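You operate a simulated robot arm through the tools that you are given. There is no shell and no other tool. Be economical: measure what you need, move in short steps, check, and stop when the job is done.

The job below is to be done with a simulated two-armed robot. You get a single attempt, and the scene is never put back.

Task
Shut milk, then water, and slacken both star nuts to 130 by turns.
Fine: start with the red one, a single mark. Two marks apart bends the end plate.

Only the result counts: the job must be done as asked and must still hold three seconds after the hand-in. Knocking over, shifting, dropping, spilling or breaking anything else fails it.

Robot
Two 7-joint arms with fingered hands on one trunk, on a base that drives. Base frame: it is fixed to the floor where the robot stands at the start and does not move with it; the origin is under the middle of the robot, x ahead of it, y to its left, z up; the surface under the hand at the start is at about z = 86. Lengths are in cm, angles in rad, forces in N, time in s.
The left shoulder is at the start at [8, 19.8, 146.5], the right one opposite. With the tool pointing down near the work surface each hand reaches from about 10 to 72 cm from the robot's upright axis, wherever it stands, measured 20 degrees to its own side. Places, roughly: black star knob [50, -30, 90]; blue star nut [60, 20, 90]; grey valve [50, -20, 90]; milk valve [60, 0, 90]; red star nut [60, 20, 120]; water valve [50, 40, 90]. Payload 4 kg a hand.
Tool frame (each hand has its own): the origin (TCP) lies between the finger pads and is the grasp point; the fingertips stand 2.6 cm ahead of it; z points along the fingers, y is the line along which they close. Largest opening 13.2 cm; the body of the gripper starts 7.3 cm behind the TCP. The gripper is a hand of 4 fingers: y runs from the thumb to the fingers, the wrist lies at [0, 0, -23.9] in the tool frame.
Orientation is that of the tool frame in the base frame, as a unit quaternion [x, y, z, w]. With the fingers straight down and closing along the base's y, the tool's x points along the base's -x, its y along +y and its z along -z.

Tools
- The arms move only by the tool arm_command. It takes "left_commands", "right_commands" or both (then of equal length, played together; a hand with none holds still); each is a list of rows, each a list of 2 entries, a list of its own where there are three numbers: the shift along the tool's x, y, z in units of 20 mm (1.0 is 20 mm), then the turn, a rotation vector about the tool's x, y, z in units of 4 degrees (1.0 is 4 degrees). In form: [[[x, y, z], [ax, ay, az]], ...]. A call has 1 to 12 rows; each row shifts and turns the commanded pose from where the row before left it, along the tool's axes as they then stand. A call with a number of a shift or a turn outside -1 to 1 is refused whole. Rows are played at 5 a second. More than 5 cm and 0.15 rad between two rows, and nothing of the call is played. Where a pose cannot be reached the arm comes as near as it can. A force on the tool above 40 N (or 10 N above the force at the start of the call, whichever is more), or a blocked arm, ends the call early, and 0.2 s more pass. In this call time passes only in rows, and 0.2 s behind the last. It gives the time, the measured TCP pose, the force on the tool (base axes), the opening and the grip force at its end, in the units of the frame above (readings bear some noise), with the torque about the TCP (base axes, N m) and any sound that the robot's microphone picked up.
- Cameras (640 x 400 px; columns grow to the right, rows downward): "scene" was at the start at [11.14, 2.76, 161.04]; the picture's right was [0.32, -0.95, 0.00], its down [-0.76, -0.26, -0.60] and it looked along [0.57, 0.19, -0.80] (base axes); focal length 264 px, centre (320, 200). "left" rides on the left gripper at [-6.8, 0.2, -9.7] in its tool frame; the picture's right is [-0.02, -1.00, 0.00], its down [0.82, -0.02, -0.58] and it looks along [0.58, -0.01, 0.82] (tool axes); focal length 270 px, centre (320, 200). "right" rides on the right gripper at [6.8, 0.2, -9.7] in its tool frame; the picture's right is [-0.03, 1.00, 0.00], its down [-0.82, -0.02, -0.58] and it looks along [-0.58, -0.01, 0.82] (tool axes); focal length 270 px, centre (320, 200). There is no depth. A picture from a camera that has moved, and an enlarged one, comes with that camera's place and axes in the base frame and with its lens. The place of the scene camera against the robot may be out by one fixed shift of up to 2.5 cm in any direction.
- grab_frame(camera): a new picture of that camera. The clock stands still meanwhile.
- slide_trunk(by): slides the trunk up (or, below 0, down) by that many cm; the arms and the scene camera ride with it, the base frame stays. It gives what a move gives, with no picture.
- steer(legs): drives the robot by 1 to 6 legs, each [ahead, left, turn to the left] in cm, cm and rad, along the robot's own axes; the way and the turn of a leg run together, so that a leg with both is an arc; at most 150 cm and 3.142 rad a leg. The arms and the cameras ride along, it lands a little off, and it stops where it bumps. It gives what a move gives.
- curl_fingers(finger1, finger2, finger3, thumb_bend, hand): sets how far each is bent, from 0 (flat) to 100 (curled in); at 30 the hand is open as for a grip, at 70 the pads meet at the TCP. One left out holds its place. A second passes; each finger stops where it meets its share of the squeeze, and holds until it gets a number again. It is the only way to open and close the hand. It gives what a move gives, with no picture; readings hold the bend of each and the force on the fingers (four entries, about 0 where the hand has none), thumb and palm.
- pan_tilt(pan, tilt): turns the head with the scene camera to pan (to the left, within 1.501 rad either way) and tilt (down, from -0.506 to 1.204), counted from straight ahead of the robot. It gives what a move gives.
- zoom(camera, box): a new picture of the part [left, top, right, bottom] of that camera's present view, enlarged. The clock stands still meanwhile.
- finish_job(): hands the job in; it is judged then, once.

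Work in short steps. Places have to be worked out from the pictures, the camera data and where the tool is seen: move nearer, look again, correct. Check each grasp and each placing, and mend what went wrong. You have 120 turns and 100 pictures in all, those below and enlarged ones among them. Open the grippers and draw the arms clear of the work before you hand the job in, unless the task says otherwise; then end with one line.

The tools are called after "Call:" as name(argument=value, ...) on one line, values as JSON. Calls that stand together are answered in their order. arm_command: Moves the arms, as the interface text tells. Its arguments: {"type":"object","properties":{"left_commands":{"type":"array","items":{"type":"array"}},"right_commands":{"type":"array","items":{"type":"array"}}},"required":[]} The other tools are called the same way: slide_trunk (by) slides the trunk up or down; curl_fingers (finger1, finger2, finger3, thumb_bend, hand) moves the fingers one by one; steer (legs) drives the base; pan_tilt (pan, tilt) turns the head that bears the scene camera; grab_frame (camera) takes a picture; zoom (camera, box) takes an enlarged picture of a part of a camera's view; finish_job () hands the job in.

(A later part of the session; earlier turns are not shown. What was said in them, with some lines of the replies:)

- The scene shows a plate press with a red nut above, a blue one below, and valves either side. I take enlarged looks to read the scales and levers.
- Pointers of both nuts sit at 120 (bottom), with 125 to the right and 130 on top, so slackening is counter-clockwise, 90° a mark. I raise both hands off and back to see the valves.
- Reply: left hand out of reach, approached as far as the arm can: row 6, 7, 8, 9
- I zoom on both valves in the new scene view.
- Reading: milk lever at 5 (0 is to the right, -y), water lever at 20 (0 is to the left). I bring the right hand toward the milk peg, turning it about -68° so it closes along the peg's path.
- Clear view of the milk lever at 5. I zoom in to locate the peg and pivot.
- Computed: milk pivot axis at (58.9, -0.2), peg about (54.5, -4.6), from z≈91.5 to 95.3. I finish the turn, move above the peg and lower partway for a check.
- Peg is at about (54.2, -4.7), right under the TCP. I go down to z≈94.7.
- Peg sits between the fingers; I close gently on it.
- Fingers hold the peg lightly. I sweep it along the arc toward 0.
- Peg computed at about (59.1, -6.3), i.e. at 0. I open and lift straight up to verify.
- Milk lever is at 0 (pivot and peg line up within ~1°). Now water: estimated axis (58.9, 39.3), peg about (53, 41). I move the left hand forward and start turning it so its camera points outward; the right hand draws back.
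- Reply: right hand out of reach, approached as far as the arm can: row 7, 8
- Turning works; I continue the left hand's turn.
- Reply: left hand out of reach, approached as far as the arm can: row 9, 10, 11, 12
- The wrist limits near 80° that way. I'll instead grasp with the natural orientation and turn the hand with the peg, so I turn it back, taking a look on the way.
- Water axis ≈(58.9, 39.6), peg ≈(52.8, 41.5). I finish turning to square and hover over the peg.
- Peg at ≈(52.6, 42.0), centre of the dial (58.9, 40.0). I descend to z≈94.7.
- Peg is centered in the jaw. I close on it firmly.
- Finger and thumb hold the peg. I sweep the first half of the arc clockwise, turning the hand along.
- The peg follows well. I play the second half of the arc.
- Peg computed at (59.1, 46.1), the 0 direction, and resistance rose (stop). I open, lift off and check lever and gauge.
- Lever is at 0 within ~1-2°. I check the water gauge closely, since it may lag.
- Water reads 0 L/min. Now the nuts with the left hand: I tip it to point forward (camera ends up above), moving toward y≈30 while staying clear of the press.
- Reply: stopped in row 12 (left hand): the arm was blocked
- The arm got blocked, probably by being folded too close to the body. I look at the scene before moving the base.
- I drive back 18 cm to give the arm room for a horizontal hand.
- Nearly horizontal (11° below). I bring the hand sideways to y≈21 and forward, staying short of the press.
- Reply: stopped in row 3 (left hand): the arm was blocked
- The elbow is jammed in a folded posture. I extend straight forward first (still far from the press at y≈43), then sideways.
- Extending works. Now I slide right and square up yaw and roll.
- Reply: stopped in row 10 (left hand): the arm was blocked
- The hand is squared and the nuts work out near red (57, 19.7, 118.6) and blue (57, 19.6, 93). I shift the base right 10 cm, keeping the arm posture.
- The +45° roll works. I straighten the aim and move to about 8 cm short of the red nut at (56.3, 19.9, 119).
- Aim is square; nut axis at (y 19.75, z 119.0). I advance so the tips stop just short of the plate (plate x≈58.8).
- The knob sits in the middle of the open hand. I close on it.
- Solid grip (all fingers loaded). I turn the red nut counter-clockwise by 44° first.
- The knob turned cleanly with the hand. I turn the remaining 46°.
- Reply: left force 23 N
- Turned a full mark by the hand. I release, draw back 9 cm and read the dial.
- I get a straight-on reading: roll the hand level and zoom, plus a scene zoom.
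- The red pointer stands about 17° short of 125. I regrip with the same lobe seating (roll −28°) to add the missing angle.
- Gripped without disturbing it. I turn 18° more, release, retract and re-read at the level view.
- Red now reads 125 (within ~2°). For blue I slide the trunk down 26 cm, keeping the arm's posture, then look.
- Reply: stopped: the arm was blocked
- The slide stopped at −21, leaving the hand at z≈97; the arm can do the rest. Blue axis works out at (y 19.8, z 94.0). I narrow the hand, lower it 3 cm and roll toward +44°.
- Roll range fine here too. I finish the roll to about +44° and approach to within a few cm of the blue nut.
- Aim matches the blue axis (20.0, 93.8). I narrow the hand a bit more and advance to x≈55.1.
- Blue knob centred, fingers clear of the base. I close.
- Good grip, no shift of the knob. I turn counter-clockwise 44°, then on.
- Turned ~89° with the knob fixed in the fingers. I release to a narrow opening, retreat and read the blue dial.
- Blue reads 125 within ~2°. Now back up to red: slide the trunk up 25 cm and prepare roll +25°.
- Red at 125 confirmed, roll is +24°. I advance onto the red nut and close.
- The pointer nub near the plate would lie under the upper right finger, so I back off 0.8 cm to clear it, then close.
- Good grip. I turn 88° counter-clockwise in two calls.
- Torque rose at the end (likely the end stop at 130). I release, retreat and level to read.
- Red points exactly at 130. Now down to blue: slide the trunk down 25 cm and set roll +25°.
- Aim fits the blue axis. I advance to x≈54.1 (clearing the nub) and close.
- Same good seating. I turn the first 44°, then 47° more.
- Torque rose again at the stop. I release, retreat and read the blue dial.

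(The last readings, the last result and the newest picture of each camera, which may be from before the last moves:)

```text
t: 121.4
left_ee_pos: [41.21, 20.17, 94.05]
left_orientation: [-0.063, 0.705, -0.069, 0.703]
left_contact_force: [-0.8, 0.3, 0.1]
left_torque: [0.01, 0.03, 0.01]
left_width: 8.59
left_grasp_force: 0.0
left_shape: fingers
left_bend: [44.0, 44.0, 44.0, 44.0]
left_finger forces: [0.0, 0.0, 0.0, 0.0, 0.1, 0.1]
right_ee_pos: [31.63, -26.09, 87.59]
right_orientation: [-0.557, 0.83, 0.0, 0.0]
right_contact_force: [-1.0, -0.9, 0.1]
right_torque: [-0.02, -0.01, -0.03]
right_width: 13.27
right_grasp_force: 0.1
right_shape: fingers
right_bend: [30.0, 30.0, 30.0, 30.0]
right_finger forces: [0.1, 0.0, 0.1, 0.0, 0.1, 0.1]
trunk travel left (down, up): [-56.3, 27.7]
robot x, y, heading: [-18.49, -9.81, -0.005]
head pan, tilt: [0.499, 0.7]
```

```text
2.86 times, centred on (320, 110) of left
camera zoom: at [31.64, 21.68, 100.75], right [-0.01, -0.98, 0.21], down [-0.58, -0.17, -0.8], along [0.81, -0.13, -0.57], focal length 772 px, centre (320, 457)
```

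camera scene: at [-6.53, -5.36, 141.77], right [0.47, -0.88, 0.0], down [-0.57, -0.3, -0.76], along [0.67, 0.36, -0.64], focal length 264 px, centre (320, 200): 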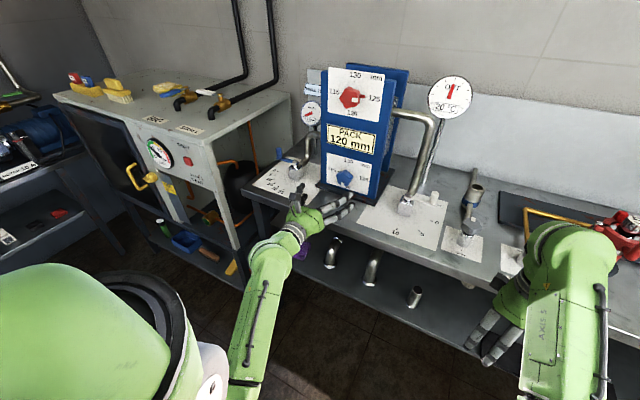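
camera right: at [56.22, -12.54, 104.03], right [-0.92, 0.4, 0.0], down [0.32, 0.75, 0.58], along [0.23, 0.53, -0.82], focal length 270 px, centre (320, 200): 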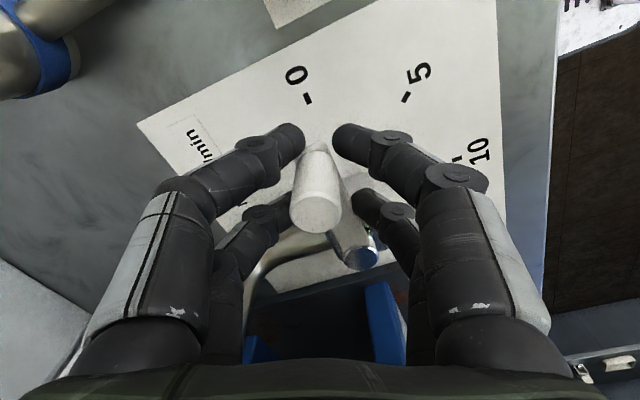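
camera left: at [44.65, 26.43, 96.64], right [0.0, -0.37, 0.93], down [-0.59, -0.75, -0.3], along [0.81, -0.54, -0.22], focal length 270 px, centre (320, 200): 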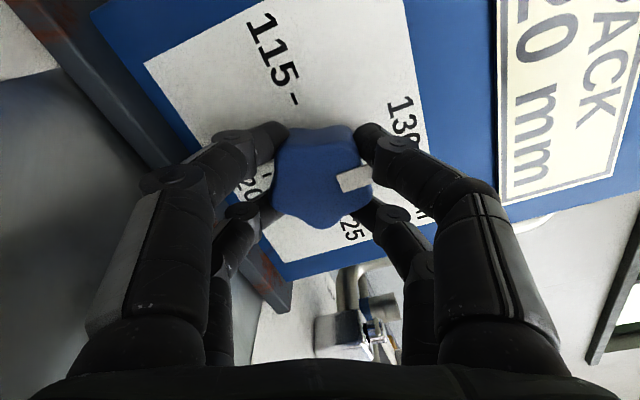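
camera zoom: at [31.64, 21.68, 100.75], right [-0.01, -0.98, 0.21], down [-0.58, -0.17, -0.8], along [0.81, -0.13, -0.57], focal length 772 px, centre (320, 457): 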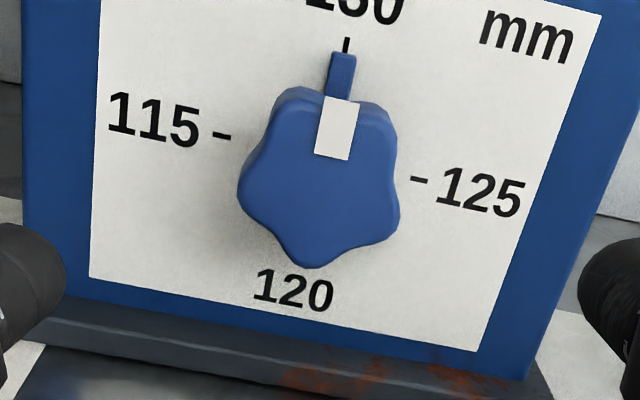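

Blue also points exactly at 130. I draw back further, raise the trunk, open the hand, and check the whole scene.

Call:
arm_command(left_commands=[[[0, 0, -1], [0, 0, 0]], [[0, 0, -1], [0, 0, 0]]])

Call:
curl_fingers(hand="left", finger1=30, finger2=30, finger3=30, thumb_bend=30)

Call:
steer(legs=[[-8, 0, 0]])

Call:
slide_trunk(by=18)

Call:
grab_frame(camera="scene")

Call:
zoom(camera="scene", box=[270, 100, 480, 260])

```text
t: 122.0
left_ee_pos: [37.72, 20.11, 94.62]
left_orientation: [-0.057, 0.7, -0.071, 0.708]
left_contact_force: [-0.4, 0.4, 0.2]
left_torque: [0.0, -0.02, -0.02]
left_width: 8.6
left_grasp_force: 0.0
left_shape: fingers
left_bend: [44.0, 44.0, 44.0, 44.0]
left_finger forces: [0.1, 0.1, 0.0, 0.1, 0.1, 0.1]
right_ee_pos: [31.79, -25.83, 87.44]
right_orientation: [-0.557, 0.831, -0.002, -0.001]
right_contact_force: [-0.2, -0.9, -0.3]
right_torque: [0.02, 0.01, -0.03]
right_width: 13.27
right_grasp_force: 0.2
right_shape: fingers
right_bend: [30.0, 30.0, 30.0, 30.0]
right_finger forces: [0.0, 0.0, 0.1, 0.0, 0.0, 0.0]
trunk travel left (down, up): [-56.3, 27.7]
robot x, y, heading: [-18.0, -9.99, -0.005]
head pan, tilt: [0.499, 0.7]
```

```text
t: 123.0
left_ee_pos: [37.55, 20.24, 94.75]
left_orientation: [-0.059, 0.7, -0.07, 0.708]
left_contact_force: [-0.5, -0.4, 0.5]
left_torque: [0.01, 0.01, 0.03]
left_width: 13.23
left_grasp_force: 0.1
left_shape: fingers
left_bend: [30.0, 30.0, 30.0, 30.0]
left_finger forces: [0.0, 0.1, 0.0, 0.1, 0.0, 0.1]
right_ee_pos: [31.71, -25.83, 87.6]
right_orientation: [-0.557, 0.831, 0.0, -0.001]
right_contact_force: [-0.1, -0.1, 0.6]
right_torque: [0.02, 0.01, 0.0]
right_width: 13.26
right_grasp_force: 0.1
right_shape: fingers
right_bend: [30.0, 30.0, 30.0, 30.0]
right_finger forces: [0.0, 0.1, 0.0, 0.0, 0.0, 0.0]
trunk travel left (down, up): [-56.3, 27.7]
robot x, y, heading: [-18.33, -9.39, -0.002]
head pan, tilt: [0.499, 0.7]
```

```text
t: 124.1
left_ee_pos: [29.68, 20.41, 94.66]
left_orientation: [-0.059, 0.701, -0.068, 0.708]
left_contact_force: [-0.2, 0.0, 0.2]
left_torque: [0.01, 0.01, -0.03]
left_width: 13.25
left_grasp_force: 0.2
left_shape: fingers
left_bend: [30.0, 30.0, 30.0, 30.0]
left_finger forces: [0.0, 0.1, 0.1, 0.1, 0.1, 0.0]
right_ee_pos: [23.72, -26.13, 87.65]
right_orientation: [-0.556, 0.831, 0.001, 0.0]
right_contact_force: [0.4, -0.2, -0.7]
right_torque: [0.02, 0.0, -0.01]
right_width: 13.26
right_grasp_force: 0.0
right_shape: fingers
right_bend: [30.0, 30.0, 30.0, 30.0]
right_finger forces: [0.0, 0.0, 0.1, 0.1, 0.0, 0.0]
trunk travel left (down, up): [-56.3, 27.7]
robot x, y, heading: [-26.59, -9.73, -0.004]
head pan, tilt: [0.499, 0.7]
```

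```text
t: 126.1
left_ee_pos: [29.67, 20.28, 112.89]
left_orientation: [-0.059, 0.699, -0.069, 0.709]
left_contact_force: [-0.6, -0.9, -0.5]
left_torque: [-0.03, 0.0, -0.02]
left_width: 13.26
left_grasp_force: 0.0
left_shape: fingers
left_bend: [30.0, 30.0, 30.0, 30.0]
left_finger forces: [0.0, 0.1, 0.0, 0.0, 0.1, 0.1]
right_ee_pos: [23.57, -26.02, 105.71]
right_orientation: [-0.556, 0.831, 0.0, 0.0]
right_contact_force: [-0.4, 0.0, 0.3]
right_torque: [-0.03, -0.02, 0.04]
right_width: 13.27
right_grasp_force: 0.1
right_shape: fingers
right_bend: [30.0, 30.0, 30.0, 30.0]
right_finger forces: [0.0, 0.1, 0.1, 0.1, 0.0, 0.0]
trunk travel left (down, up): [-74.3, 9.7]
robot x, y, heading: [-25.93, -9.56, -0.007]
head pan, tilt: [0.499, 0.7]
```

```text
36 pictures are left
camera scene: at [-14.63, -5.23, 159.75], right [0.47, -0.88, 0.0], down [-0.57, -0.3, -0.76], along [0.67, 0.36, -0.64], focal length 264 px, centre (320, 200)
```

scene: 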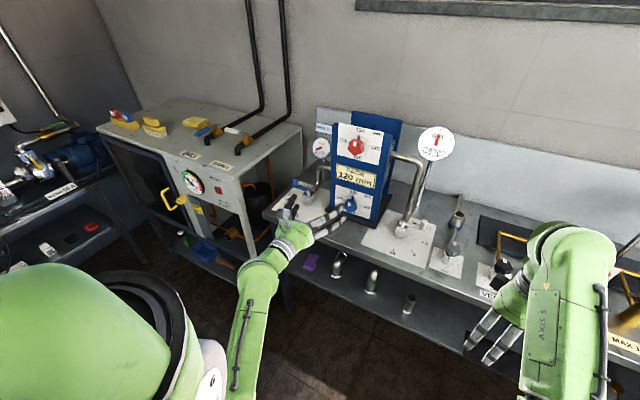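

```text
2.50 times, centred on (375, 180) of scene
camera zoom: at [-14.63, -5.23, 159.75], right [0.47, -0.88, 0.0], down [-0.57, -0.3, -0.76], along [0.67, 0.36, -0.64], focal length 661 px, centre (182, 250)
```

zoom: 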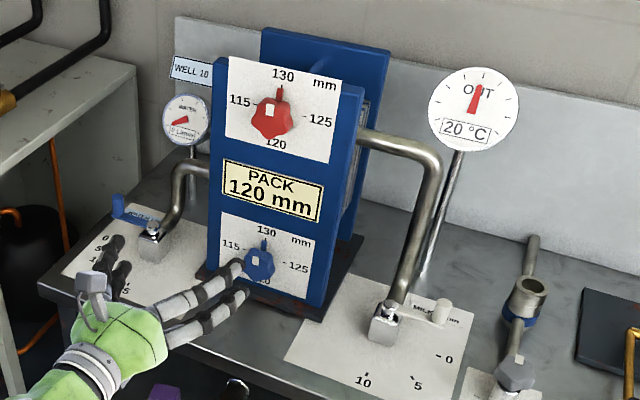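

Everything is as asked: both nuts at 130, both levers at 0, hands open and clear. I hand the job in.

Call:
finish_job()

```text
The job is handed in.
```

I shut the milk valve, then the water valve. Both star nuts now point at 130, slackened one mark at a time in the order red, blue, red, blue, and the water gauge reads 0 L/min.
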